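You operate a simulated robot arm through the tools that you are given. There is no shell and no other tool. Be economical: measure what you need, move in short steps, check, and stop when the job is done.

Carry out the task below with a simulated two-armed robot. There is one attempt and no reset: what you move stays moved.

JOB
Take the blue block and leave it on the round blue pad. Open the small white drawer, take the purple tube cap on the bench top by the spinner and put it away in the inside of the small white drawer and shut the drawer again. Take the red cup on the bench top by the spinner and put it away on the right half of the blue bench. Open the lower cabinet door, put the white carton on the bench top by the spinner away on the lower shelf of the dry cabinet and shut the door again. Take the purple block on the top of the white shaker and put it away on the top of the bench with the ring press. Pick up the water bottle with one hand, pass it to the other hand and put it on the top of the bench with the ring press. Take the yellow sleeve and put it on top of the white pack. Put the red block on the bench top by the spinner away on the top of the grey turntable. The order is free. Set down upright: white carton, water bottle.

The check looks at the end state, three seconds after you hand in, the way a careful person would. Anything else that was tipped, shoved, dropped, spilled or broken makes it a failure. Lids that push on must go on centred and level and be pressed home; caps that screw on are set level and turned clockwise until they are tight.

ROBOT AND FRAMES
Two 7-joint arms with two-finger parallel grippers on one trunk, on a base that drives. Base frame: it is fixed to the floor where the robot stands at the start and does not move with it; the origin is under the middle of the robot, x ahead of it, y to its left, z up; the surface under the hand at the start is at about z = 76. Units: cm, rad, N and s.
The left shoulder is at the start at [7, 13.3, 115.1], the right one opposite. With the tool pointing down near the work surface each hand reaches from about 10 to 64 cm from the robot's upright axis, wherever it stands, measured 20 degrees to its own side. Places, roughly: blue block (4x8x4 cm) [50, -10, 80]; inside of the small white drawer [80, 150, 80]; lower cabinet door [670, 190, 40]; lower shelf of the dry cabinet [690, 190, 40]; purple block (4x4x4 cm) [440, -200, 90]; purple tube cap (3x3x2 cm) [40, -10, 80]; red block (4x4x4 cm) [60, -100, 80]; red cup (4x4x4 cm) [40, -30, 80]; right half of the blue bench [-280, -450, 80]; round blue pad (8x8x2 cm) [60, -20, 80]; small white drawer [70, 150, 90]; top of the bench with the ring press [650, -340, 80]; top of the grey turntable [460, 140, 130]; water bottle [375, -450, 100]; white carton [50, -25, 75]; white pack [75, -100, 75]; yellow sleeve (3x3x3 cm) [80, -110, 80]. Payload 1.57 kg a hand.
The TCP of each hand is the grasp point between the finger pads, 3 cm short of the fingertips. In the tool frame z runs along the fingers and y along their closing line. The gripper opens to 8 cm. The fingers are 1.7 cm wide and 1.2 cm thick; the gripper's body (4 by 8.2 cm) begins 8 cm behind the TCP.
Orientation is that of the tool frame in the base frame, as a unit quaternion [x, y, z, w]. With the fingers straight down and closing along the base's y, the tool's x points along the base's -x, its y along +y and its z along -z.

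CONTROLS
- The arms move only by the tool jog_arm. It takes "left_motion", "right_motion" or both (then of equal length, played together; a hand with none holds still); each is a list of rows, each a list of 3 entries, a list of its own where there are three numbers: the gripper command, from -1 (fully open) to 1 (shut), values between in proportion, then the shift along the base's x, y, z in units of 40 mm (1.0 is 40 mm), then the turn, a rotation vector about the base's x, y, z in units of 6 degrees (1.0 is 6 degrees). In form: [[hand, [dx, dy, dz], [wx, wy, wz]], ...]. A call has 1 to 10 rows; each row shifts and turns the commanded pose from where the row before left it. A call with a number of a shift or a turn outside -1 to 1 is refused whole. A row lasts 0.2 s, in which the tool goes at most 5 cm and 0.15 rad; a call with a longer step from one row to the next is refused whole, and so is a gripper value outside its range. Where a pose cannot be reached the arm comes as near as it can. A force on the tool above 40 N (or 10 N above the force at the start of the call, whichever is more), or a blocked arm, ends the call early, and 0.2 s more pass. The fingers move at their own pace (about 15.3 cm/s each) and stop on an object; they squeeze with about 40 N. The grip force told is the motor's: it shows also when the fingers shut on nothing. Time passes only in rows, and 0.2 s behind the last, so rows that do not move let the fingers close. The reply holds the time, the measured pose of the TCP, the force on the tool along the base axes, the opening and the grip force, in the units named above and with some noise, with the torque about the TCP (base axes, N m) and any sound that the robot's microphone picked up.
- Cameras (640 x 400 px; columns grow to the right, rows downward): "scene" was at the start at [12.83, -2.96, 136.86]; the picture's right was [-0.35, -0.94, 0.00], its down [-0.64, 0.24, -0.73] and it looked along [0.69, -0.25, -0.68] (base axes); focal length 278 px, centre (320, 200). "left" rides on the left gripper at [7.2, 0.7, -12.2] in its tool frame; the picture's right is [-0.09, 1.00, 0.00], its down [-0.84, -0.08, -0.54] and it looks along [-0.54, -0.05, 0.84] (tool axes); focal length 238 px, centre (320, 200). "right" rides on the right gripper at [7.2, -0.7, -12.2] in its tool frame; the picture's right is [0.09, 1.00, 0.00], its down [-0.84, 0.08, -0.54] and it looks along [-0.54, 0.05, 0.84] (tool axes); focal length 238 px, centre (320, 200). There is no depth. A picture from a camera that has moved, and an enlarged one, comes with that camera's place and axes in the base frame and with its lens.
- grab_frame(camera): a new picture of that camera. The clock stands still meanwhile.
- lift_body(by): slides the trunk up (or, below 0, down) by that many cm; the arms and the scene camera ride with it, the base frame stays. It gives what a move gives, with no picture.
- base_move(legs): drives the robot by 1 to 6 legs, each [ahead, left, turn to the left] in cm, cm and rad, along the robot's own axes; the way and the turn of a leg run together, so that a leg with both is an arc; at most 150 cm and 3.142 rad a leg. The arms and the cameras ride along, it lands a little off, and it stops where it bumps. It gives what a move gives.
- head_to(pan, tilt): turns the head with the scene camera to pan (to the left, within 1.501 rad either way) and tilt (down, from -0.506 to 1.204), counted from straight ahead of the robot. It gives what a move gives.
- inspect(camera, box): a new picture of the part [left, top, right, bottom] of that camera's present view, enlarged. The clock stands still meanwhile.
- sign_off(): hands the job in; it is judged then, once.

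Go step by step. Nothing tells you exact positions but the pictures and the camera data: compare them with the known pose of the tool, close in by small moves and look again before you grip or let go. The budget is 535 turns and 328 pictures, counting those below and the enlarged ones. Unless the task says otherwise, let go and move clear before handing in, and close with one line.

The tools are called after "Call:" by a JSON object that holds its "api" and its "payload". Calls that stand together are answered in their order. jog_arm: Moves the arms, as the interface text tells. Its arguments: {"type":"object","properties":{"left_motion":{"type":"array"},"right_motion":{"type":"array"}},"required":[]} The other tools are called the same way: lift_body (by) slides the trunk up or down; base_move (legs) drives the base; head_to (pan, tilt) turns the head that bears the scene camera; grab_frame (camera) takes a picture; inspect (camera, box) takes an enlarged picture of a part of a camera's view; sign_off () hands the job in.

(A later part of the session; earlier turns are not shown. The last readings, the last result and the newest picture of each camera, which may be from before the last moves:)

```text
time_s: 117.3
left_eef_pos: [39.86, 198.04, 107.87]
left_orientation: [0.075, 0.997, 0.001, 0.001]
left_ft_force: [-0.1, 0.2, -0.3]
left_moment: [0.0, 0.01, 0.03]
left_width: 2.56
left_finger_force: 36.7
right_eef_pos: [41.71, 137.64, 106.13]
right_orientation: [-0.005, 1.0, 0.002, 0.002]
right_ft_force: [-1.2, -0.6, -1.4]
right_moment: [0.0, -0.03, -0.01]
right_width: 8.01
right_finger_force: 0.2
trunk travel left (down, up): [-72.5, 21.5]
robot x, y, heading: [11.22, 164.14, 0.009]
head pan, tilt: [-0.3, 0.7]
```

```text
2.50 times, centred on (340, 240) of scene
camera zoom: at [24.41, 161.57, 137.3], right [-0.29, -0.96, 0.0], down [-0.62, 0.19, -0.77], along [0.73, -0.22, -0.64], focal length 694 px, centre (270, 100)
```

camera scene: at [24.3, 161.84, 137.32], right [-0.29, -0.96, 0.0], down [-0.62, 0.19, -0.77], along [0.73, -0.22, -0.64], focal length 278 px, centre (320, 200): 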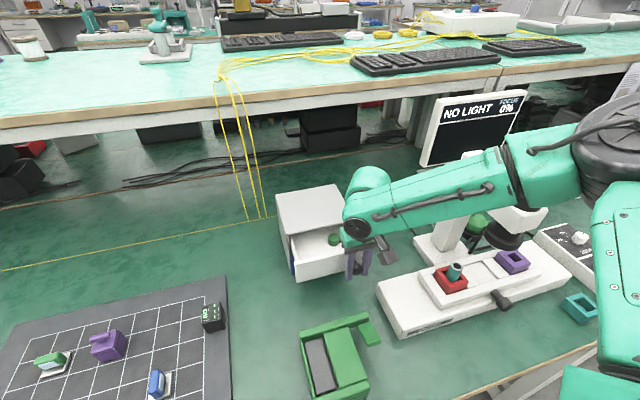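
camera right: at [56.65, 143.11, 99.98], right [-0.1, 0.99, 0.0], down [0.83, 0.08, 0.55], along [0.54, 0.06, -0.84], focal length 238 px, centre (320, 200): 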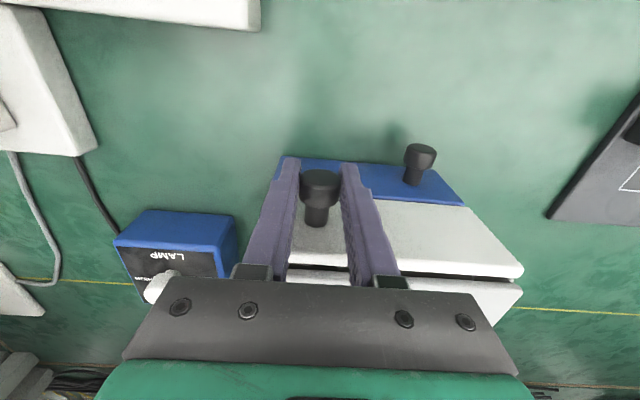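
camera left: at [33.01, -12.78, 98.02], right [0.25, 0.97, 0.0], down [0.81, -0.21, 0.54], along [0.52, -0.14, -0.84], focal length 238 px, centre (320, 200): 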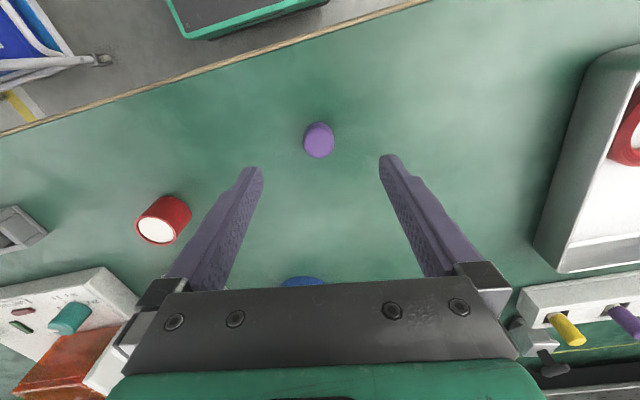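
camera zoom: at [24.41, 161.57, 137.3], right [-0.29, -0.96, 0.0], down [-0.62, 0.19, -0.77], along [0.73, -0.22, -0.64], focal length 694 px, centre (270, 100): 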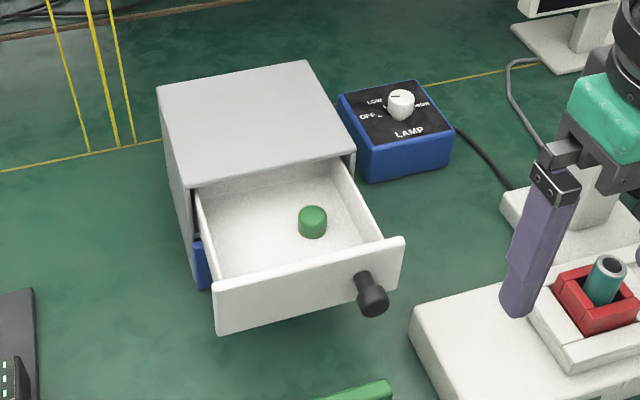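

Drawer open. I'll place the cap in its left half near [62.8, 150.6], clear of the green cap. First I'll tuck the right hand, then shift right so the left arm reaches.

Call:
{"api": "jog_arm", "payload": {"right_motion": [[-1, [-0.7, 0, 0.7], [0, 0, 0]], [-1, [-0.7, 0, 0.7], [0, 0, 0]], [-1, [-0.7, 0, 0.7], [0, 0, 0]], [-1, [-0.7, 0, 0.7], [0, 0, 0]], [-1, [-0.7, 0, 0.7], [0, 0, 0]]]}}

Call:
{"api": "base_move", "payload": {"legs": [[0, -16, 0]]}}

Call:
{"api": "grab_frame", "payload": {"camera": "scene"}}

```text
time_s: 118.5
left_eef_pos: [39.68, 198.32, 107.67]
left_orientation: [0.074, 0.997, 0.001, 0.001]
left_ft_force: [-0.1, -0.4, 0.4]
left_moment: [-0.04, -0.01, 0.0]
left_width: 2.58
left_finger_force: 36.8
right_eef_pos: [28.33, 137.52, 120.14]
right_orientation: [-0.005, 1.0, -0.001, 0.003]
right_ft_force: [-0.8, -0.2, -0.3]
right_moment: [-0.01, -0.01, 0.01]
right_width: 8.0
right_finger_force: 0.1
right hand out of reach, approached as far as the arm can: row 5
trunk travel left (down, up): [-72.5, 21.5]
robot x, y, heading: [10.84, 164.5, 0.009]
head pan, tilt: [-0.3, 0.7]
```

```text
time_s: 119.9
left_eef_pos: [40.14, 182.56, 107.62]
left_orientation: [0.074, 0.997, -0.001, 0.0]
left_ft_force: [-0.1, -0.5, -0.1]
left_moment: [-0.01, 0.0, 0.0]
left_width: 2.58
left_finger_force: 37.0
right_eef_pos: [28.8, 121.6, 120.19]
right_orientation: [-0.003, 1.0, -0.001, 0.003]
right_ft_force: [-1.2, 0.8, -0.7]
right_moment: [-0.01, -0.01, -0.01]
right_width: 8.01
right_finger_force: 0.1
trunk travel left (down, up): [-72.5, 21.5]
robot x, y, heading: [11.49, 148.52, 0.007]
head pan, tilt: [-0.3, 0.7]
```

```text
266 pictures are left
camera scene: at [24.67, 146.18, 137.29], right [-0.29, -0.96, 0.0], down [-0.62, 0.18, -0.77], along [0.73, -0.22, -0.64], focal length 278 px, centre (320, 200)
```

scene: 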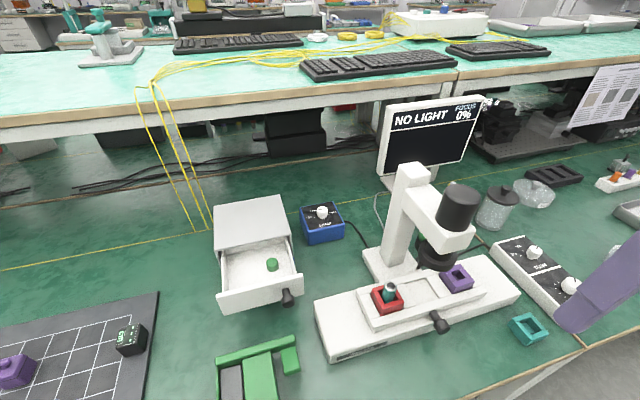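

Call:
{"api": "jog_arm", "payload": {"left_motion": [[1, [0.65, -0.9, 0], [0, 0, 0]], [1, [0.65, -0.9, 0], [0, 0, 0]], [1, [0.65, -0.9, 0], [0, 0, 0]], [1, [0.65, -0.9, 0], [0, 0, 0]], [1, [0.65, -0.9, -0.2], [0, 0, 0]], [1, [0.65, -0.9, -0.3], [0, 0, 0]], [1, [0.65, -0.9, -0.3], [0, 0, 0]], [1, [0.65, -0.9, -0.4], [0, 0, 0]], [1, [0.5, -0.8, -0.4], [0, 0, 0]], [1, [0, 0, 0], [0, 0, 0]]]}}

Call:
{"api": "grab_frame", "payload": {"camera": "left"}}

Call:
{"api": "inspect", "payload": {"camera": "scene", "box": [180, 140, 360, 320]}}

```text
time_s: 122.1
left_eef_pos: [62.89, 150.25, 101.24]
left_orientation: [0.074, 0.997, 0.0, 0.001]
left_ft_force: [0.5, 0.6, -0.2]
left_moment: [-0.03, -0.01, -0.02]
left_width: 2.58
left_finger_force: 36.9
right_eef_pos: [28.72, 121.45, 119.97]
right_orientation: [-0.004, 1.0, 0.0, 0.003]
right_ft_force: [-0.6, -0.4, 0.5]
right_moment: [-0.02, -0.05, -0.01]
right_width: 8.0
right_finger_force: 0.0
trunk travel left (down, up): [-72.5, 21.5]
robot x, y, heading: [11.49, 148.22, 0.006]
head pan, tilt: [-0.3, 0.7]
```

```text
265 pictures are left
camera left: at [55.8, 152.03, 113.47], right [0.24, 0.97, 0.0], down [0.82, -0.2, 0.54], along [0.53, -0.13, -0.84], focal length 238 px, centre (320, 200)
```

left: 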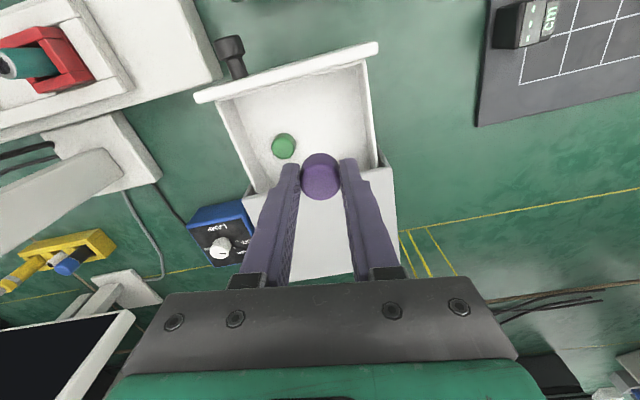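

```text
2.22 times, centred on (270, 230) of scene
camera zoom: at [24.62, 146.01, 137.29], right [-0.29, -0.96, 0.0], down [-0.62, 0.19, -0.77], along [0.73, -0.22, -0.64], focal length 617 px, centre (431, 133)
```

zoom: 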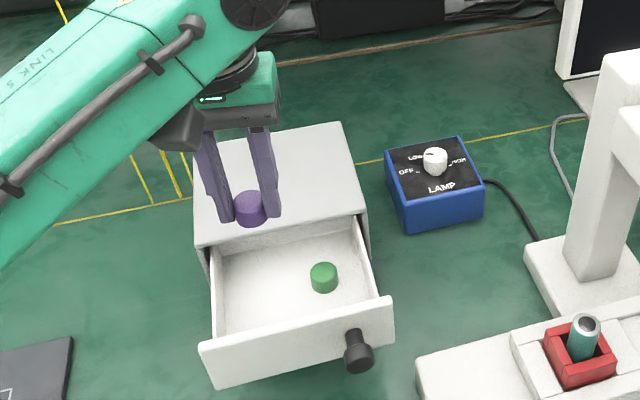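

The spot below the hand lies in the free left part of the drawer. I'll shift +0.8 cm in y and lower.

Call:
{"api": "jog_arm", "payload": {"left_motion": [[1, [0, 0.2, -0.8], [0, 0, 0]], [1, [0, 0, -0.8], [0, 0, 0]], [1, [0, 0, -0.8], [0, 0, 0]], [1, [0, 0, -0.7], [0, 0, 0]], [1, [0, 0, 0], [0, 0, 0]]]}}

Call:
{"api": "grab_frame", "payload": {"camera": "left"}}

Call:
{"api": "inspect", "payload": {"camera": "scene", "box": [180, 180, 340, 320]}}

```text
time_s: 123.3
left_eef_pos: [62.98, 151.1, 88.92]
left_orientation: [0.073, 0.997, 0.0, 0.0]
left_ft_force: [0.3, 0.9, 0.0]
left_moment: [0.05, 0.0, 0.01]
left_width: 2.58
left_finger_force: 36.7
right_eef_pos: [28.67, 121.3, 120.07]
right_orientation: [-0.004, 1.0, 0.0, 0.003]
right_ft_force: [0.7, 0.5, 0.5]
right_moment: [-0.01, 0.02, -0.01]
right_width: 8.0
right_finger_force: 0.1
trunk travel left (down, up): [-72.5, 21.5]
robot x, y, heading: [10.96, 148.65, -0.001]
head pan, tilt: [-0.3, 0.7]
```

```text
263 pictures are left
camera left: at [55.88, 152.81, 101.07], right [0.24, 0.97, 0.0], down [0.82, -0.2, 0.54], along [0.53, -0.13, -0.84], focal length 238 px, centre (320, 200)
```

left: 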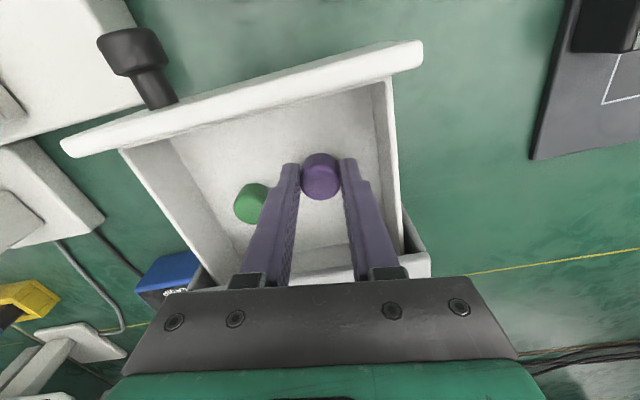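

```text
2.86 times, centred on (260, 250) of scene
camera zoom: at [24.64, 145.9, 137.29], right [-0.29, -0.96, 0.0], down [-0.62, 0.19, -0.77], along [0.73, -0.22, -0.64], focal length 793 px, centre (491, 57)
```

zoom: 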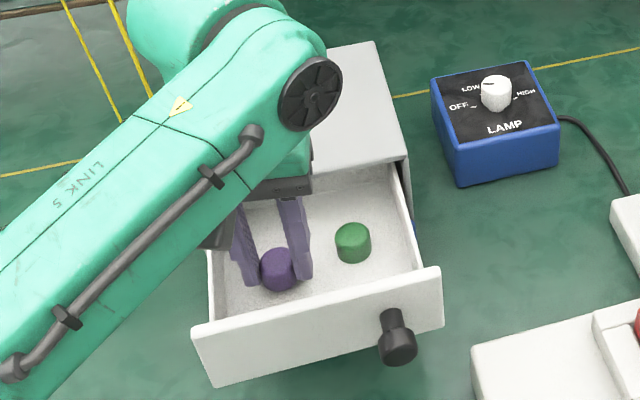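

Call:
{"api": "jog_arm", "payload": {"left_motion": [[1, [0, 0, -0.1], [0, 0, 0]], [1, [0, 0, -0.1], [0, 0, 0]], [1, [0, 0, -0.1], [0, 0, 0]], [1, [0, 0, 0], [0, 0, 0]]]}}

Call:
{"api": "inspect", "payload": {"camera": "left", "box": [200, 80, 440, 280]}}

```text
time_s: 124.3
left_eef_pos: [62.76, 151.08, 87.78]
left_orientation: [0.074, 0.997, 0.0, 0.001]
left_ft_force: [-0.1, 0.9, 12.4]
left_moment: [0.03, -0.04, 0.0]
left_width: 2.58
left_finger_force: 37.7
right_eef_pos: [28.54, 121.37, 120.03]
right_orientation: [-0.002, 1.0, 0.0, 0.003]
right_ft_force: [0.0, -0.6, 0.6]
right_moment: [-0.01, -0.01, 0.0]
right_width: 7.99
right_finger_force: 0.1
trunk travel left (down, up): [-72.5, 21.5]
robot x, y, heading: [11.33, 148.3, 0.003]
head pan, tilt: [-0.3, 0.7]
```

```text
2.00 times, centred on (320, 180) of left
camera zoom: at [55.72, 152.83, 100.03], right [0.24, 0.97, 0.0], down [0.81, -0.2, 0.55], along [0.53, -0.13, -0.84], focal length 477 px, centre (320, 240)
```

zoom: 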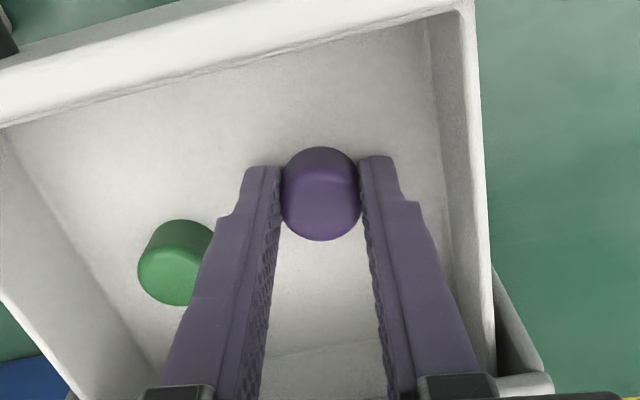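

Resting on the drawer floor. I'll open slightly and rise.

Call:
{"api": "jog_arm", "payload": {"left_motion": [[0.05, [0, 0, 0], [0, 0, 0]], [0.0, [0, 0, 0], [0, 0, 0]], [0.0, [0, 0, 0.4], [0, 0, 0]], [0.0, [0, 0, 0.9], [0, 0, 0]], [0.0, [0, 0, 0.9], [0, 0, 0]], [0.0, [0, 0, 0.9], [0, 0, 0]], [0, [0, 0, 0], [0, 0, 0]]]}}

Call:
{"api": "grab_frame", "payload": {"camera": "left"}}

```text
time_s: 125.9
left_eef_pos: [62.94, 150.93, 100.12]
left_orientation: [0.074, 0.997, 0.0, -0.001]
left_ft_force: [0.7, 0.2, 0.9]
left_moment: [0.02, 0.01, -0.02]
left_width: 4.0
left_finger_force: 0.0
right_eef_pos: [28.74, 121.37, 120.09]
right_orientation: [-0.004, 1.0, 0.001, 0.003]
right_ft_force: [-0.5, -0.2, -0.2]
right_moment: [0.0, -0.05, 0.02]
right_width: 8.03
right_finger_force: 0.0
trunk travel left (down, up): [-72.5, 21.5]
robot x, y, heading: [11.41, 148.54, 0.006]
head pan, tilt: [-0.3, 0.7]
```

```text
260 pictures are left
camera left: at [55.89, 152.67, 112.32], right [0.24, 0.97, 0.0], down [0.82, -0.2, 0.54], along [0.53, -0.13, -0.84], focal length 238 px, centre (320, 200)
```

left: 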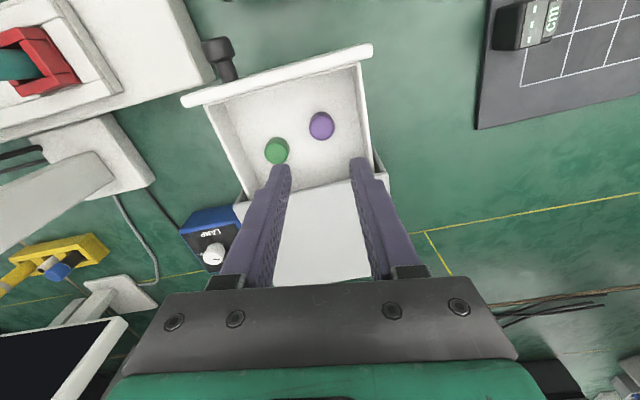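

Cap is in. I'll shut the fingers, bring them in front of the drawer's face, and push it shut.

Call:
{"api": "jog_arm", "payload": {"left_motion": [[1, [-0.9, 0, 0], [0, 0, 0]], [1, [-0.9, -0.1, 0], [0, 0, 0]], [1, [-0.9, -0.1, 0], [0, 0, 0]], [1, [-0.9, -0.1, 0], [0, 0, 0]], [1, [0, 0, -0.9], [0, 0, 0]], [1, [0, 0, -0.9], [0, 0, 0]], [1, [0, 0, -0.9], [0, 0, 0]], [1, [0, 0, -0.3], [0, 0, 0]], [1, [0, 0, 0], [0, 0, 0]]]}}

Call:
{"api": "grab_frame", "payload": {"camera": "left"}}

Call:
{"api": "grab_frame", "payload": {"camera": "scene"}}

```text
time_s: 127.9
left_eef_pos: [48.45, 149.94, 88.04]
left_orientation: [0.074, 0.997, 0.0, 0.001]
left_ft_force: [-0.7, 0.4, -1.4]
left_moment: [-0.02, -0.03, 0.0]
left_width: 0.02
left_finger_force: 21.1
right_eef_pos: [28.72, 121.3, 120.06]
right_orientation: [-0.004, 1.0, 0.0, 0.003]
right_ft_force: [-0.6, -0.7, 0.5]
right_moment: [-0.01, 0.02, -0.01]
right_width: 8.01
right_finger_force: 0.1
trunk travel left (down, up): [-72.5, 21.5]
robot x, y, heading: [11.51, 148.25, 0.006]
head pan, tilt: [-0.3, 0.7]
```

```text
259 pictures are left
camera left: at [41.43, 151.64, 100.24], right [0.24, 0.97, 0.0], down [0.82, -0.2, 0.54], along [0.53, -0.13, -0.84], focal length 238 px, centre (320, 200)
```

left: 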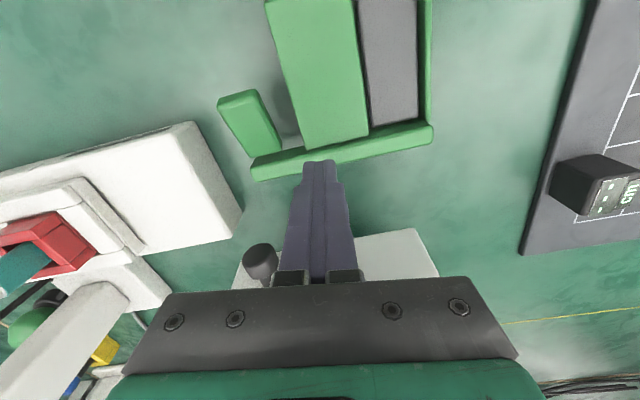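

```text
258 pictures are left
camera scene: at [24.65, 145.9, 137.29], right [-0.29, -0.96, 0.0], down [-0.62, 0.19, -0.76], along [0.73, -0.22, -0.64], focal length 278 px, centre (320, 200)
```

scene: 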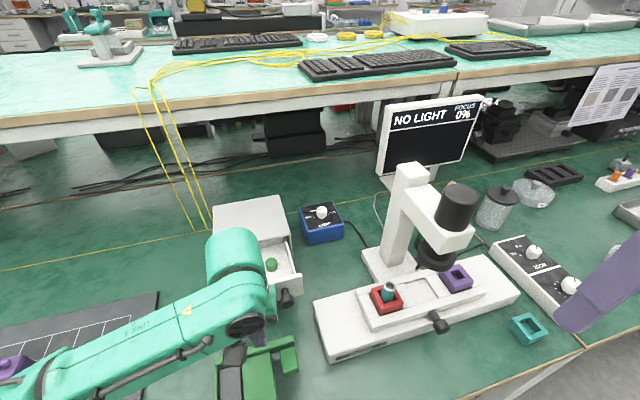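

Call:
{"api": "jog_arm", "payload": {"left_motion": [[1, [0.4, 0, 0], [0, 0, 0]], [1, [0.4, 0, 0], [0, 0, 0]], [1, [0.3, 0, 0], [0, 0, 0]], [1, [0.3, 0, 0], [0, 0, 0]], [1, [0.3, 0, 0], [0, 0, 0]], [1, [0.3, 0, 0], [0, 0, 0]], [1, [0.3, 0, 0], [0, 0, 0]], [1, [0.3, 0, 0], [0, 0, 0]]]}}

Call:
{"api": "grab_frame", "payload": {"camera": "scene"}}

```text
time_s: 129.7
left_eef_pos: [58.87, 149.97, 88.08]
left_orientation: [0.074, 0.997, 0.001, 0.0]
left_ft_force: [-0.6, 0.2, -0.9]
left_moment: [0.01, -0.01, 0.03]
left_width: 0.01
left_finger_force: 20.9
right_eef_pos: [28.8, 121.3, 120.04]
right_orientation: [-0.004, 1.0, 0.001, 0.003]
right_ft_force: [0.0, -0.2, -0.1]
right_moment: [-0.01, 0.05, -0.05]
right_width: 8.0
right_finger_force: 0.1
trunk travel left (down, up): [-72.5, 21.5]
robot x, y, heading: [11.23, 148.4, 0.004]
head pan, tilt: [-0.3, 0.7]
```

```text
257 pictures are left
camera scene: at [24.69, 145.88, 137.28], right [-0.29, -0.96, 0.0], down [-0.62, 0.19, -0.76], along [0.73, -0.22, -0.64], focal length 278 px, centre (320, 200)
```

scene: 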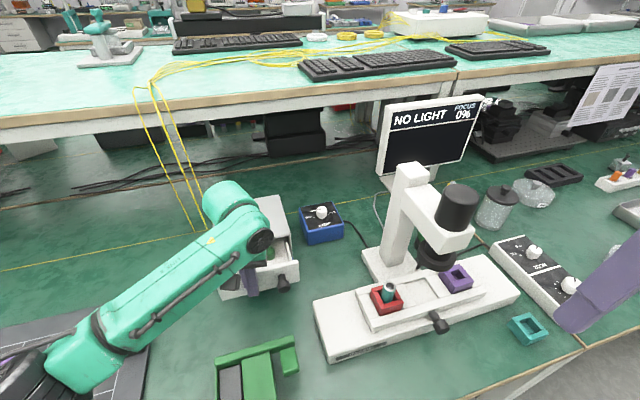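

The drawer is moving in. I'll continue.

Call:
{"api": "jog_arm", "payload": {"left_motion": [[1, [0.3, 0, 0], [0, 0, 0]], [1, [0.3, 0, 0], [0, 0, 0]], [1, [0.3, 0, 0], [0, 0, 0]], [1, [0.25, 0, 0], [0, 0, 0]], [1, [0.2, 0, 0], [0, 0, 0]], [1, [0.2, 0, 0], [0, 0, 0]], [1, [0.15, 0, 0], [0, 0, 0]]]}}

Call:
{"api": "inspect", "payload": {"camera": "scene", "box": [160, 160, 360, 320]}}

```text
time_s: 131.3
left_eef_pos: [65.44, 149.98, 88.12]
left_orientation: [0.074, 0.997, 0.001, 0.001]
left_ft_force: [-3.3, 0.5, -1.9]
left_moment: [0.0, -0.06, 0.02]
left_width: 0.01
left_finger_force: 21.5
right_eef_pos: [28.71, 121.34, 120.14]
right_orientation: [-0.004, 1.0, 0.001, 0.003]
right_ft_force: [-0.5, -0.7, -0.7]
right_moment: [-0.01, -0.01, 0.02]
right_width: 7.98
right_finger_force: 0.0
trunk travel left (down, up): [-72.5, 21.5]
robot x, y, heading: [11.55, 148.39, 0.005]
head pan, tilt: [-0.3, 0.7]
```

```text
2.50 times, centred on (260, 240) of scene
camera zoom: at [24.5, 145.88, 137.3], right [-0.29, -0.96, 0.0], down [-0.62, 0.19, -0.77], along [0.73, -0.22, -0.64], focal length 694 px, centre (470, 100)
```

zoom: 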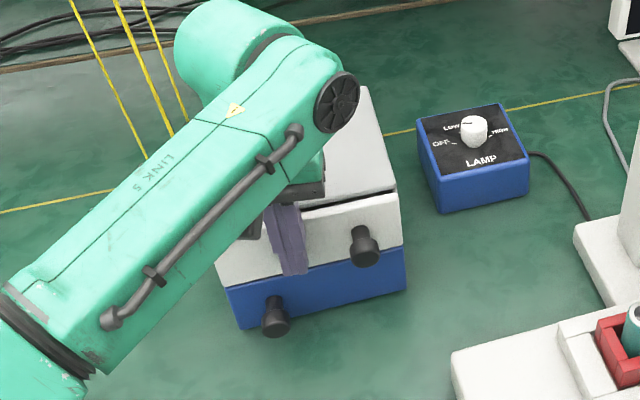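

Almost shut. I'll push a bit more until it stops.

Call:
{"api": "jog_arm", "payload": {"left_motion": [[1, [0.12, 0, 0], [0, 0, 0]], [1, [0.12, 0, 0], [0, 0, 0]], [1, [0.1, 0, 0], [0, 0, 0]], [1, [0, 0, 0], [0, 0, 0]]]}}

Call:
{"api": "inspect", "payload": {"camera": "scene", "box": [200, 190, 320, 290]}}

```text
time_s: 132.0
left_eef_pos: [65.58, 149.85, 88.15]
left_orientation: [0.075, 0.997, 0.001, -0.006]
left_ft_force: [-24.2, 2.0, 9.1]
left_moment: [0.06, -0.62, 0.35]
left_width: 0.0
left_finger_force: 21.4
right_eef_pos: [28.03, 121.44, 120.21]
right_orientation: [-0.004, 1.0, -0.001, 0.006]
right_ft_force: [-0.6, 0.5, -0.4]
right_moment: [0.01, 0.03, 0.01]
right_width: 7.98
right_finger_force: 0.1
trunk travel left (down, up): [-72.5, 21.5]
robot x, y, heading: [11.08, 148.07, 0.007]
head pan, tilt: [-0.3, 0.7]
stopped in row 3 (left hand): the force on the tool passed its limit at 44 N (the readings are from after the stop); the commanded pose is now the measured one
```

```text
4.00 times, centred on (260, 240) of scene
camera zoom: at [23.81, 146.01, 137.4], right [-0.29, -0.96, 0.0], down [-0.61, 0.18, -0.77], along [0.74, -0.22, -0.64], focal length 1111 px, centre (560, 40)
```

zoom: 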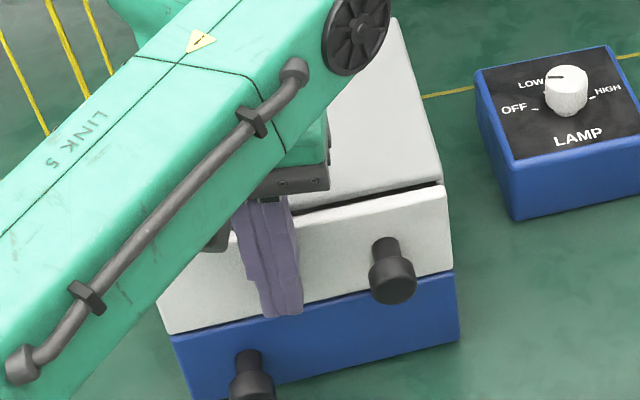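

The drawer is shut and flush. I'll back the hand away and up.

Call:
{"api": "jog_arm", "payload": {"left_motion": [[1, [-0.5, 0, 0], [0, 0, 0]], [1, [-0.7, 0, 0.3], [0, 0, 0]], [1, [-0.7, 0, 0.8], [0, 0, 0]], [1, [-0.7, 0, 0.9], [0, 0, 0]], [1, [-0.7, 0, 0.9], [0, 0, 0]], [-1, [-0.7, 0, 0.9], [0, 0, 0]], [-1, [-0.7, 0, 0.5], [0, 0, 0]]]}}

Call:
{"api": "inspect", "payload": {"camera": "scene", "box": [160, 160, 360, 320]}}

```text
time_s: 133.6
left_eef_pos: [47.21, 149.97, 105.1]
left_orientation: [0.074, 0.997, 0.001, -0.007]
left_ft_force: [-0.7, 0.3, -0.1]
left_moment: [0.0, -0.03, 0.01]
left_width: 7.98
left_finger_force: 0.0
right_eef_pos: [28.75, 121.39, 120.03]
right_orientation: [-0.004, 1.0, 0.0, 0.004]
right_ft_force: [-0.6, -0.2, 0.2]
right_moment: [0.03, -0.03, -0.01]
right_width: 8.01
right_finger_force: 0.1
trunk travel left (down, up): [-72.5, 21.5]
robot x, y, heading: [11.38, 148.63, 0.006]
head pan, tilt: [-0.3, 0.7]
```

```text
2.50 times, centred on (260, 240) of scene
camera zoom: at [24.48, 145.93, 137.3], right [-0.29, -0.96, 0.0], down [-0.62, 0.19, -0.77], along [0.73, -0.22, -0.64], focal length 694 px, centre (470, 100)
```

zoom: 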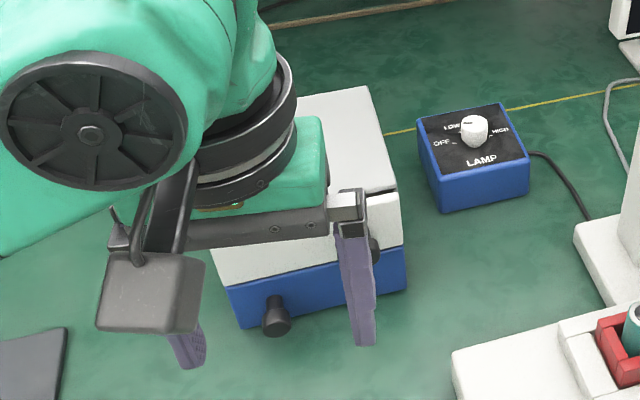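

The cap is stored. Next is the carton: I'll pick it top-down, set it rotated 90° in the free bench area, then regrasp with a pitched hand suited to a shelf. Driving back now.

Call:
{"api": "jog_arm", "payload": {"left_motion": [[-1, [-0.8, 0.3, 0.5], [0, 0, 0]], [-1, [-0.8, 0.3, 0.5], [0, 0, 0]], [-1, [-0.5, 0.3, 0.5], [0, 0, 0]]]}}

Call:
{"api": "base_move", "payload": {"legs": [[-16, 0, 0], [0, -150, 0], [0, -42, 0]]}}

Call:
{"api": "head_to", "payload": {"pan": 0, "tilt": 0.9}}

Call:
{"api": "grab_frame", "payload": {"camera": "scene"}}

```text
time_s: 134.4
left_eef_pos: [38.92, 153.48, 111.0]
left_orientation: [0.074, 0.997, 0.0, -0.007]
left_ft_force: [0.1, -1.2, 0.2]
left_moment: [0.03, 0.0, 0.0]
left_width: 7.98
left_finger_force: 0.2
right_eef_pos: [28.73, 121.3, 120.05]
right_orientation: [-0.004, 1.0, 0.001, 0.003]
right_ft_force: [-1.2, -0.2, 0.2]
right_moment: [-0.02, -0.02, 0.0]
right_width: 7.99
right_finger_force: 0.1
trunk travel left (down, up): [-72.5, 21.5]
robot x, y, heading: [11.25, 148.68, 0.008]
head pan, tilt: [-0.3, 0.7]
```

```text
time_s: 145.0
left_eef_pos: [26.85, -38.37, 111.01]
left_orientation: [0.065, 0.998, 0.0, -0.007]
left_ft_force: [-0.9, -0.2, -1.1]
left_moment: [-0.01, -0.02, 0.02]
left_width: 7.99
left_finger_force: 0.2
right_eef_pos: [17.12, -70.72, 120.17]
right_orientation: [-0.014, 1.0, 0.0, 0.003]
right_ft_force: [0.2, 0.4, 0.9]
right_moment: [0.01, 0.03, -0.01]
right_width: 7.98
right_finger_force: 0.1
trunk travel left (down, up): [-72.5, 21.5]
robot x, y, heading: [-0.3, -44.24, 0.026]
head pan, tilt: [-0.3, 0.7]
```

```text
time_s: 145.8
left_eef_pos: [26.76, -38.41, 111.1]
left_orientation: [0.065, 0.998, 0.001, -0.007]
left_ft_force: [0.4, 0.3, 0.1]
left_moment: [-0.02, 0.01, 0.0]
left_width: 8.01
left_finger_force: 0.0
right_eef_pos: [17.16, -70.99, 120.16]
right_orientation: [-0.013, 1.0, 0.001, 0.002]
right_ft_force: [0.5, 0.4, 0.3]
right_moment: [0.0, 0.01, -0.01]
right_width: 8.02
right_finger_force: 0.0
trunk travel left (down, up): [-72.5, 21.5]
robot x, y, heading: [-0.47, -44.35, 0.025]
head pan, tilt: [0.0, 0.901]
```

```text
253 pictures are left
camera scene: at [11.91, -43.91, 135.68], right [0.03, -1.0, 0.0], down [-0.78, -0.02, -0.62], along [0.62, 0.02, -0.78], focal length 278 px, centre (320, 200)
```

scene: 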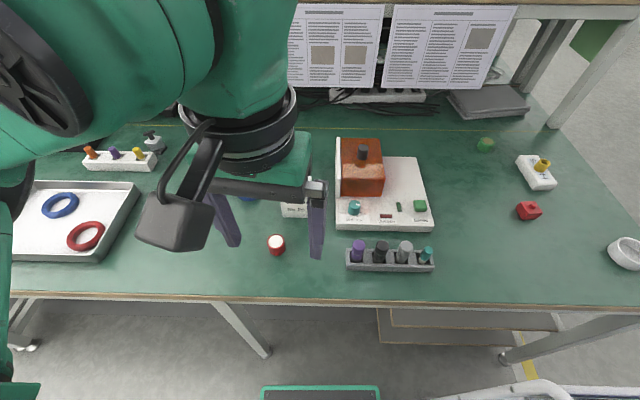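

I'll move in a little, then turn the left hand 90° while moving above the carton.

Call:
{"api": "base_move", "payload": {"legs": [[7, 0, -0.025]]}}

Call:
{"api": "jog_arm", "payload": {"left_motion": [[-1, [0.4, 0, 0], [0, 0, -1]], [-1, [0.4, 0, 0], [0, 0, -1]], [-1, [0.4, 0, 0], [0, 0, -1]], [-1, [0.4, 0, 0], [0, 0, -1]], [-1, [0.4, 0, 0], [0, 0, -1]], [-1, [0.3, 0, 0], [0, 0, -1]], [-1, [0.2, 0, 0], [0, 0, -1]], [-1, [0.1, 0, 0], [0, 0, -1]], [-1, [0, 0, 0], [0, 0, -1]], [-1, [0, 0, 0], [0, 0, -1]]]}}

Call:
{"api": "grab_frame", "payload": {"camera": "left"}}

```text
time_s: 146.8
left_eef_pos: [33.6, -39.01, 111.04]
left_orientation: [0.076, 0.997, 0.0, -0.005]
left_ft_force: [0.7, 0.4, -0.5]
left_moment: [0.01, -0.06, 0.0]
left_width: 7.98
left_finger_force: 0.0
right_eef_pos: [23.22, -71.05, 120.13]
right_orientation: [-0.002, 1.0, 0.0, 0.004]
right_ft_force: [0.2, 0.1, 0.0]
right_moment: [0.03, -0.01, -0.02]
right_width: 8.03
right_finger_force: 0.1
trunk travel left (down, up): [-72.5, 21.5]
robot x, y, heading: [6.29, -43.84, 0.003]
head pan, tilt: [0.0, 0.901]
```

```text
time_s: 149.0
left_eef_pos: [44.24, -38.99, 110.96]
left_orientation: [0.566, 0.824, 0.004, -0.006]
left_ft_force: [0.2, 0.9, -0.1]
left_moment: [-0.01, -0.03, 0.01]
left_width: 7.97
left_finger_force: 0.0
right_eef_pos: [23.46, -71.24, 119.98]
right_orientation: [-0.002, 1.0, 0.0, 0.002]
right_ft_force: [-0.7, 0.5, -1.2]
right_moment: [0.02, 0.0, 0.02]
right_width: 8.02
right_finger_force: 0.0
trunk travel left (down, up): [-72.5, 21.5]
robot x, y, heading: [6.52, -43.91, 0.002]
head pan, tilt: [0.0, 0.901]
```

```text
252 pictures are left
camera left: at [42.43, -32.24, 123.32], right [0.96, 0.27, 0.0], down [0.23, -0.82, 0.53], along [0.14, -0.51, -0.85], focal length 238 px, centre (320, 200)
```

left: 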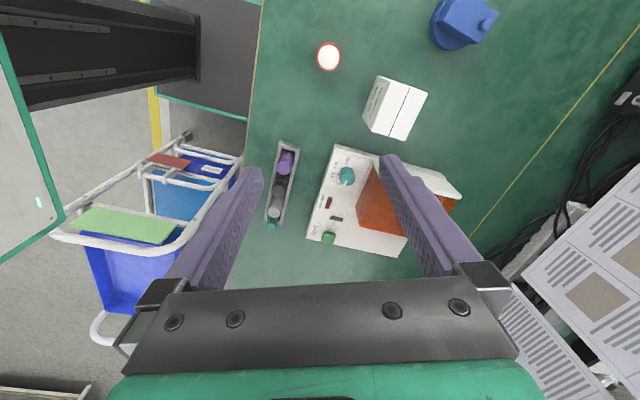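

Call:
{"api": "jog_arm", "payload": {"left_motion": [[-1, [0.7, 0.12, -0.4], [0, 0, -1]], [-1, [0.7, 0.12, -0.4], [0, 0, -1]], [-1, [0.7, 0.12, -0.4], [0, 0, -1]], [-1, [0.7, 0.12, -0.4], [0, 0, -0.5]], [-1, [0, 0, 0], [0, 0, 0]]]}}

Call:
{"api": "grab_frame", "payload": {"camera": "left"}}

Call:
{"api": "grab_frame", "payload": {"camera": "scene"}}

```text
time_s: 150.2
left_eef_pos: [55.5, -37.04, 104.55]
left_orientation: [0.707, 0.708, 0.005, -0.005]
left_ft_force: [-0.1, 0.8, 0.5]
left_moment: [0.02, -0.03, 0.02]
left_width: 8.0
left_finger_force: 0.0
right_eef_pos: [23.45, -71.12, 120.01]
right_orientation: [-0.002, 1.0, 0.0, 0.004]
right_ft_force: [0.6, -0.6, 0.1]
right_moment: [-0.07, -0.02, -0.01]
right_width: 8.03
right_finger_force: 0.1
trunk travel left (down, up): [-72.5, 21.5]
robot x, y, heading: [6.28, -44.38, 0.005]
head pan, tilt: [0.0, 0.901]
```

```text
251 pictures are left
camera left: at [56.24, -30.04, 116.93], right [1.0, -0.09, 0.0], down [-0.08, -0.84, 0.53], along [-0.05, -0.53, -0.85], focal length 238 px, centre (320, 200)
```

left: 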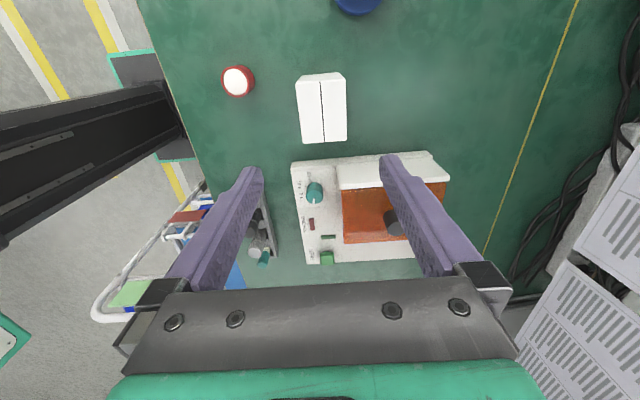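

```text
250 pictures are left
camera scene: at [18.88, -44.06, 135.68], right [0.0, -1.0, 0.0], down [-0.78, 0.0, -0.62], along [0.62, 0.0, -0.78], focal length 278 px, centre (320, 200)
```

scene: 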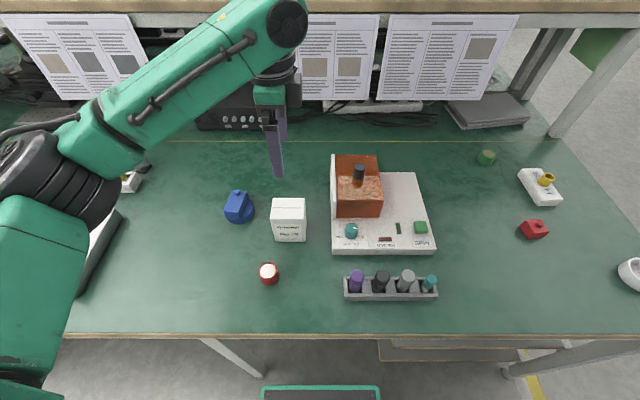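

Carton centre is about [55.9, -36.7], top z ≈ 85.6. I'll lower the hand around it.

Call:
{"api": "jog_arm", "payload": {"left_motion": [[-1, [0.1, 0.08, -0.9], [0, 0, -0.3]], [-1, [0, 0, -0.9], [0, 0, 0]], [-1, [0, 0, -0.9], [0, 0, 0]], [-1, [0, 0, 0], [0, 0, 0]]]}}

Call:
{"api": "grab_frame", "payload": {"camera": "left"}}

Call:
{"api": "inspect", "payload": {"camera": "scene", "box": [210, 120, 370, 290]}}

```text
time_s: 151.2
left_eef_pos: [55.89, -36.71, 93.83]
left_orientation: [0.717, 0.697, 0.005, -0.005]
left_ft_force: [0.6, 1.0, 0.6]
left_moment: [0.0, 0.02, 0.02]
left_width: 8.01
left_finger_force: 0.0
right_eef_pos: [23.55, -71.13, 120.09]
right_orientation: [-0.001, 1.0, -0.001, 0.003]
right_ft_force: [-0.2, 0.2, 0.5]
right_moment: [-0.04, 0.01, -0.02]
right_width: 7.99
right_finger_force: 0.0
trunk travel left (down, up): [-72.5, 21.5]
robot x, y, heading: [6.52, -44.17, 0.005]
head pan, tilt: [0.0, 0.901]
```

```text
249 pictures are left
camera left: at [56.82, -29.78, 106.09], right [0.99, -0.12, 0.0], down [-0.1, -0.84, 0.53], along [-0.06, -0.53, -0.85], focal length 238 px, centre (320, 200)
```

left: 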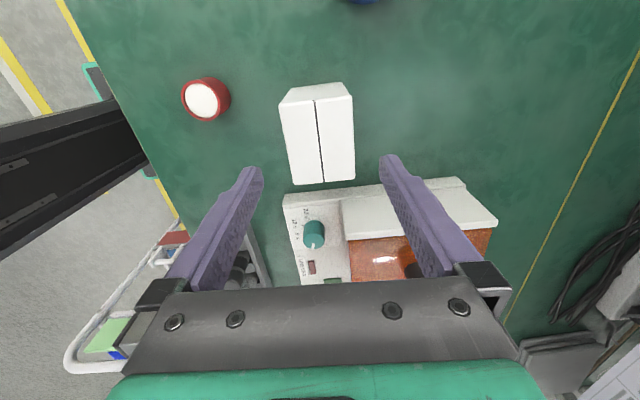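

```text
2.35 times, centred on (290, 205) of scene
camera zoom: at [18.95, -44.07, 135.67], right [0.0, -1.0, 0.0], down [-0.78, 0.0, -0.62], along [0.62, 0.0, -0.78], focal length 653 px, centre (391, 188)
```

zoom: 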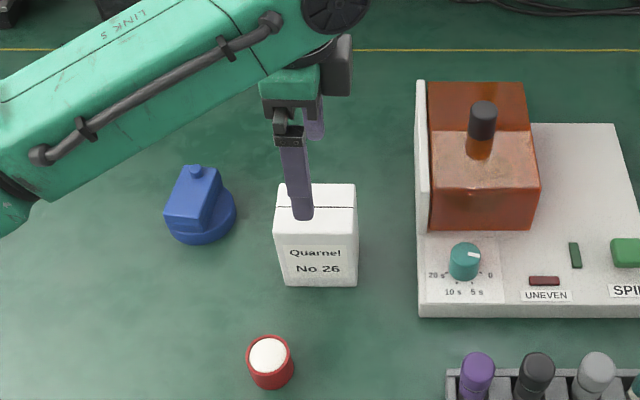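

Call:
{"api": "jog_arm", "payload": {"left_motion": [[-1, [0.02, 0.02, -0.8], [0, 0, -0.2]], [-1, [0, 0, -0.8], [0, 0, 0]], [-1, [0, 0, -0.8], [0, 0, 0]], [-1, [0, 0, -0.5], [0, 0, 0]], [-1, [0, 0, 0], [0, 0, 0]], [1, [0, 0, 0], [0, 0, 0]], [1, [0, 0, 0], [0, 0, 0]], [1, [0, 0, 0], [0, 0, 0]]]}}

Call:
{"api": "grab_frame", "payload": {"camera": "left"}}

```text
time_s: 153.0
left_eef_pos: [56.03, -36.71, 82.08]
left_orientation: [0.724, 0.689, 0.004, -0.006]
left_ft_force: [1.0, -0.1, -0.3]
left_moment: [-0.02, -0.03, -0.02]
left_width: 6.01
left_finger_force: 40.1
right_eef_pos: [23.57, -71.13, 120.02]
right_orientation: [-0.002, 1.0, 0.0, 0.003]
right_ft_force: [0.2, 0.3, -0.3]
right_moment: [-0.02, 0.0, 0.02]
right_width: 7.97
right_finger_force: 0.1
trunk travel left (down, up): [-72.5, 21.5]
robot x, y, heading: [6.32, -43.89, 0.003]
head pan, tilt: [0.0, 0.901]
```

```text
247 pictures are left
camera left: at [57.13, -29.72, 94.51], right [0.99, -0.14, 0.0], down [-0.12, -0.84, 0.53], along [-0.08, -0.53, -0.85], focal length 238 px, centre (320, 200)
```

left: 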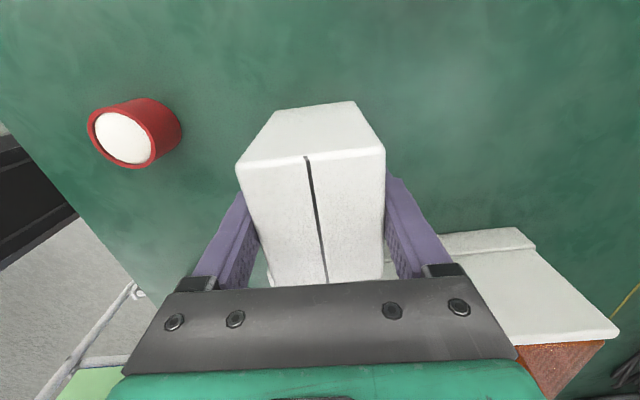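

Held at 6.0 cm. I'll lift and carry toward the free area, turning the hand back 90°.

Call:
{"api": "jog_arm", "payload": {"left_motion": [[1, [0, 0, 0.7], [0, 0, 0]], [1, [0, 0, 0.9], [0, 0, 0]], [1, [0, 0, 0.9], [0, 0, 0]], [1, [0, 0, 0.9], [0, 0, 0]], [1, [-0.3, 0, 0.3], [0, 0, 1]], [1, [-0.3, 0, 0], [0, 0, 1]], [1, [-0.3, 0.1, 0], [0, 0, 1]], [1, [-0.3, 0.2, 0], [0, 0, 1]], [1, [-0.3, 0.3, 0], [0, 0, 1]], [1, [-0.3, 0.3, 0], [0, 0, 1]]]}}

Call:
{"api": "jog_arm", "payload": {"left_motion": [[1, [-0.3, 0.5, 0], [0, 0, 1]], [1, [-0.2, 0.5, 0], [0, 0, 1]], [1, [-0.2, 0.5, 0], [0, 0, 1]], [1, [0, 0.6, 0], [0, 0, 1]], [1, [0, 0.6, 0], [0, 0, 1]], [1, [0, 0.6, 0], [0, 0, 1]], [1, [0, 0.6, 0], [0, 0, 1]], [1, [0, 0.6, 0], [0, 0, 1]], [1, [0, 0, 0], [0, 0, 1]], [1, [0, 0, 0], [0, 0, 0.4]]]}}

Call:
{"api": "grab_frame", "payload": {"camera": "left"}}

Call:
{"api": "grab_frame", "payload": {"camera": "scene"}}

```text
time_s: 155.2
left_eef_pos: [48.71, -32.88, 97.02]
left_orientation: [0.474, 0.88, 0.003, -0.005]
left_ft_force: [0.7, -0.2, -1.4]
left_moment: [-0.01, 0.01, 0.03]
left_width: 6.01
left_finger_force: 39.4
right_eef_pos: [23.54, -71.03, 119.95]
right_orientation: [-0.002, 1.0, 0.0, 0.004]
right_ft_force: [-0.4, -0.9, -0.2]
right_moment: [-0.03, -0.02, 0.0]
right_width: 8.0
right_finger_force: 0.0
trunk travel left (down, up): [-72.5, 21.5]
robot x, y, heading: [6.17, -44.05, 0.002]
head pan, tilt: [0.0, 0.901]
```

```text
time_s: 157.4
left_eef_pos: [46.02, -15.11, 96.81]
left_orientation: [0.003, 1.0, 0.0, -0.007]
left_ft_force: [0.5, -1.0, -1.9]
left_moment: [-0.02, 0.01, -0.01]
left_width: 6.0
left_finger_force: 39.8
right_eef_pos: [23.51, -71.25, 119.98]
right_orientation: [-0.002, 1.0, 0.0, 0.002]
right_ft_force: [0.6, 0.4, 0.5]
right_moment: [0.03, 0.02, -0.04]
right_width: 8.01
right_finger_force: 0.0
trunk travel left (down, up): [-72.5, 21.5]
robot x, y, heading: [6.43, -43.91, 0.004]
head pan, tilt: [0.0, 0.901]
```

```text
246 pictures are left
camera left: at [39.04, -14.38, 109.28], right [0.1, 1.0, 0.0], down [0.84, -0.08, 0.53], along [0.53, -0.05, -0.85], focal length 238 px, centre (320, 200)
```

left: 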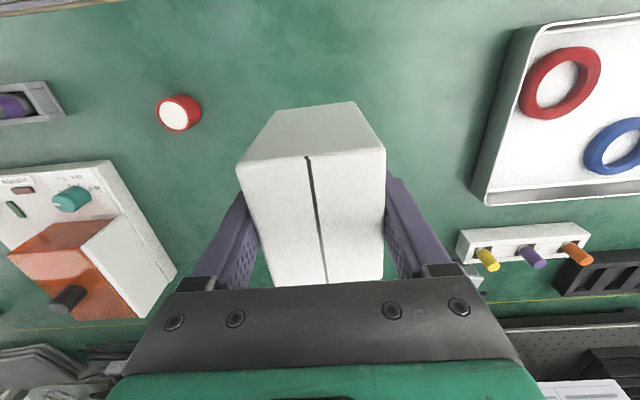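

```text
245 pictures are left
camera scene: at [18.96, -44.05, 135.67], right [0.0, -1.0, 0.0], down [-0.78, 0.0, -0.62], along [0.62, 0.0, -0.78], focal length 278 px, centre (320, 200)
```

scene: 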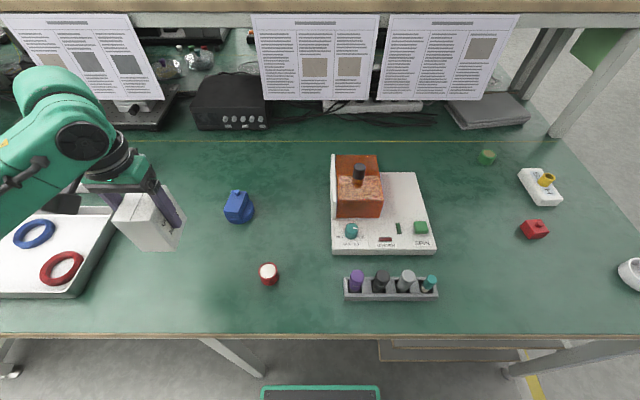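

Free area beneath. I'll lower it to the bench.

Call:
{"api": "jog_arm", "payload": {"left_motion": [[1, [0, 0, -0.9], [0, 0, 0]], [1, [0, 0, -0.9], [0, 0, 0]], [1, [0, 0, -0.9], [0, 0, 0]], [1, [0, 0, -0.7], [0, 0, 0]], [1, [0, 0, -0.15], [0, 0, 0]], [1, [0, 0, -0.08], [0, 0, 0]], [1, [0, 0, 0], [0, 0, 0]]]}}

```text
time_s: 159.0
left_eef_pos: [46.14, -15.02, 82.47]
left_orientation: [0.003, 1.0, 0.001, -0.006]
left_ft_force: [-0.7, -0.3, -1.8]
left_moment: [-0.01, 0.0, -0.02]
left_width: 6.0
left_finger_force: 40.3
right_eef_pos: [23.53, -71.12, 120.02]
right_orientation: [-0.002, 1.0, 0.0, 0.002]
right_ft_force: [0.2, 0.6, -0.1]
right_moment: [0.03, 0.03, -0.01]
right_width: 8.02
right_finger_force: 0.0
trunk travel left (down, up): [-72.5, 21.5]
robot x, y, heading: [6.26, -44.12, 0.008]
head pan, tilt: [0.0, 0.901]
```

Call:
{"api": "jog_arm", "payload": {"left_motion": [[1, [0, 0, -0.08], [0, 0, 0]], [1, [0, 0, -0.05], [0, 0, 0]], [1, [0, 0, 0], [0, 0, 0]]]}}

```text
time_s: 159.8
left_eef_pos: [45.97, -15.14, 82.28]
left_orientation: [0.003, 1.0, 0.001, -0.004]
left_ft_force: [0.8, 2.0, 18.0]
left_moment: [-0.33, 0.67, -0.01]
left_width: 5.98
left_finger_force: 40.0
right_eef_pos: [23.23, -71.23, 120.02]
right_orientation: [-0.002, 1.0, 0.002, 0.003]
right_ft_force: [0.4, 0.0, -0.2]
right_moment: [0.0, 0.01, 0.0]
right_width: 8.01
right_finger_force: 0.0
trunk travel left (down, up): [-72.5, 21.5]
robot x, y, heading: [6.23, -44.16, 0.003]
head pan, tilt: [0.0, 0.901]
```

Contact. I'll release and rise.

Call:
{"api": "jog_arm", "payload": {"left_motion": [[-1, [0, 0, 0], [0, 0, 0]], [-1, [0, 0, 0], [0, 0, 0]], [-1, [0, 0, 0.5], [0, 0, 0]], [-1, [0, 0, 0.9], [0, 0, 0]], [-1, [0, 0, 0.9], [0, 0, 0]], [-1, [0, 0, 0.9], [0, 0, 0]], [-1, [0, 0, 0.9], [0, 0, 0]], [-1, [0, 0, 0.9], [0, 0, 0]], [-1, [0, 0, 0.9], [0, 0, 0]], [-1, [-0.5, 0, 0.5], [0, 0, 0]]]}}

Call:
{"api": "grab_frame", "payload": {"camera": "left"}}

Call:
{"api": "base_move", "payload": {"legs": [[0, 46, 0]]}}

Call:
{"api": "grab_frame", "payload": {"camera": "scene"}}

```text
time_s: 162.0
left_eef_pos: [43.84, -14.98, 107.65]
left_orientation: [0.004, 1.0, 0.0, -0.007]
left_ft_force: [0.1, 0.0, 1.3]
left_moment: [0.02, -0.04, 0.01]
left_width: 8.01
left_finger_force: 0.0
right_eef_pos: [23.37, -71.17, 120.07]
right_orientation: [-0.001, 1.0, 0.0, 0.003]
right_ft_force: [-0.9, 0.0, 1.0]
right_moment: [0.01, -0.01, 0.0]
right_width: 7.97
right_finger_force: 0.2
trunk travel left (down, up): [-72.5, 21.5]
robot x, y, heading: [6.27, -44.06, 0.004]
head pan, tilt: [0.0, 0.901]
```

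```text
244 pictures are left
camera left: at [36.79, -14.32, 119.95], right [0.1, 0.99, 0.0], down [0.84, -0.08, 0.53], along [0.53, -0.05, -0.85], focal length 238 px, centre (320, 200)
```

left: 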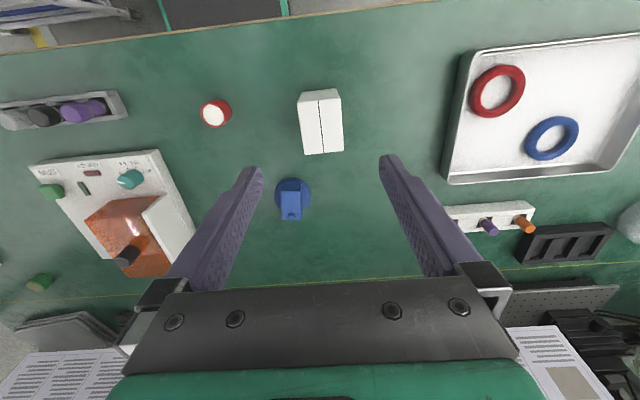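

```text
time_s: 164.8
left_eef_pos: [43.81, 30.69, 107.5]
left_orientation: [0.004, 1.0, 0.001, -0.007]
left_ft_force: [-0.4, -1.2, 0.1]
left_moment: [0.03, 0.03, -0.01]
left_width: 8.0
left_finger_force: 0.0
right_eef_pos: [23.41, -25.44, 120.01]
right_orientation: [-0.003, 1.0, 0.001, 0.003]
right_ft_force: [-0.1, 0.5, -0.7]
right_moment: [0.0, 0.0, 0.03]
right_width: 7.98
right_finger_force: 0.1
trunk travel left (down, up): [-72.5, 21.5]
robot x, y, heading: [6.13, 1.7, 0.004]
head pan, tilt: [0.0, 0.901]
```

```text
243 pictures are left
camera scene: at [18.76, 1.6, 135.67], right [0.0, -1.0, 0.0], down [-0.78, 0.0, -0.62], along [0.62, 0.0, -0.78], focal length 278 px, centre (320, 200)
```

scene: 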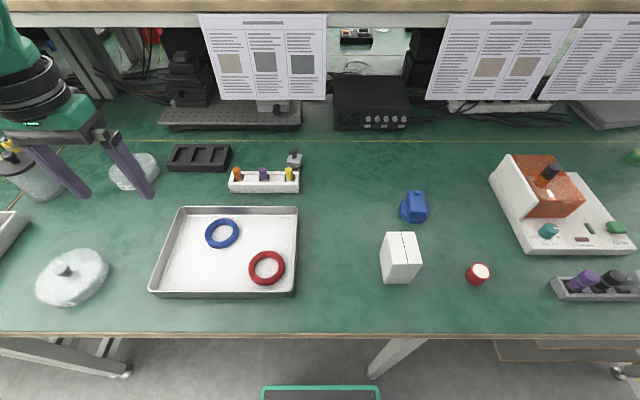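

The carton stands upright at [46, -15]. I'll pitch the right hand about 48° forward and line it up in front of the carton.

Call:
{"api": "jog_arm", "payload": {"right_motion": [[-1, [0.25, 0.33, -0.5], [0, -1, 0]], [-1, [0.25, 0.33, -0.5], [0, -1, 0]], [-1, [0.25, 0.33, -0.5], [0, -1, 0]], [-1, [0.25, 0.33, -0.5], [0, -1, 0]], [-1, [0.25, 0.33, -0.5], [0, -1, 0]], [-1, [0.25, 0.33, -0.5], [0, -1, 0]], [-1, [0.25, 0.33, -0.6], [0, -1, 0]], [-1, [0.25, 0.3, -0.6], [0, -1, 0]], [-1, [0, 0, 0], [0, 0, 0]]]}}

Call:
{"api": "grab_frame", "payload": {"camera": "right"}}

Call:
{"api": "grab_frame", "payload": {"camera": "scene"}}

```text
time_s: 166.8
left_eef_pos: [43.93, 30.73, 107.52]
left_orientation: [0.004, 1.0, 0.0, -0.006]
left_ft_force: [-0.2, -0.7, -0.3]
left_moment: [0.0, -0.02, 0.01]
left_width: 8.01
left_finger_force: 0.1
right_eef_pos: [29.8, -20.81, 121.05]
right_orientation: [-0.003, 0.961, 0.0, 0.278]
right_ft_force: [0.0, -0.7, -0.3]
right_moment: [0.02, 0.01, 0.02]
right_width: 8.0
right_finger_force: 0.1
right hand out of reach, approached as far as the arm can: row 2, 3, 4, 5, 6, 7, 8
trunk travel left (down, up): [-72.5, 21.5]
robot x, y, heading: [6.19, 1.65, 0.007]
head pan, tilt: [0.0, 0.901]
```

```text
242 pictures are left
camera right: at [17.29, -21.51, 127.48], right [-0.08, 1.0, -0.05], down [0.42, 0.08, 0.91], along [0.91, 0.05, -0.42], focal length 238 px, centre (320, 200)
```

right: 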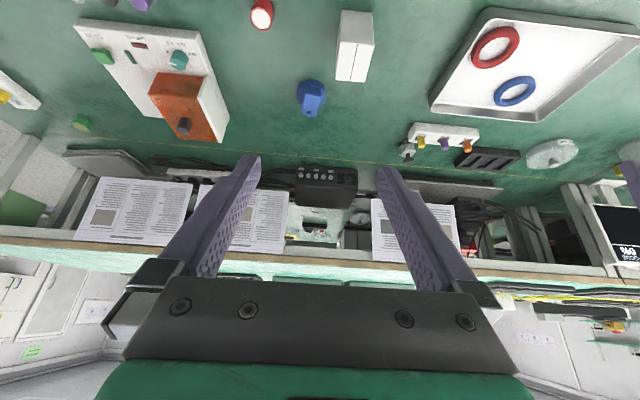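

```text
241 pictures are left
camera scene: at [18.79, 1.7, 135.67], right [0.0, -1.0, 0.0], down [-0.78, 0.0, -0.62], along [0.62, 0.0, -0.78], focal length 278 px, centre (320, 200)
```

scene: 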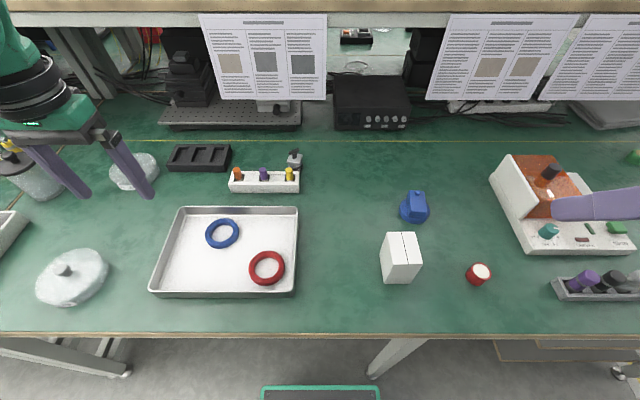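

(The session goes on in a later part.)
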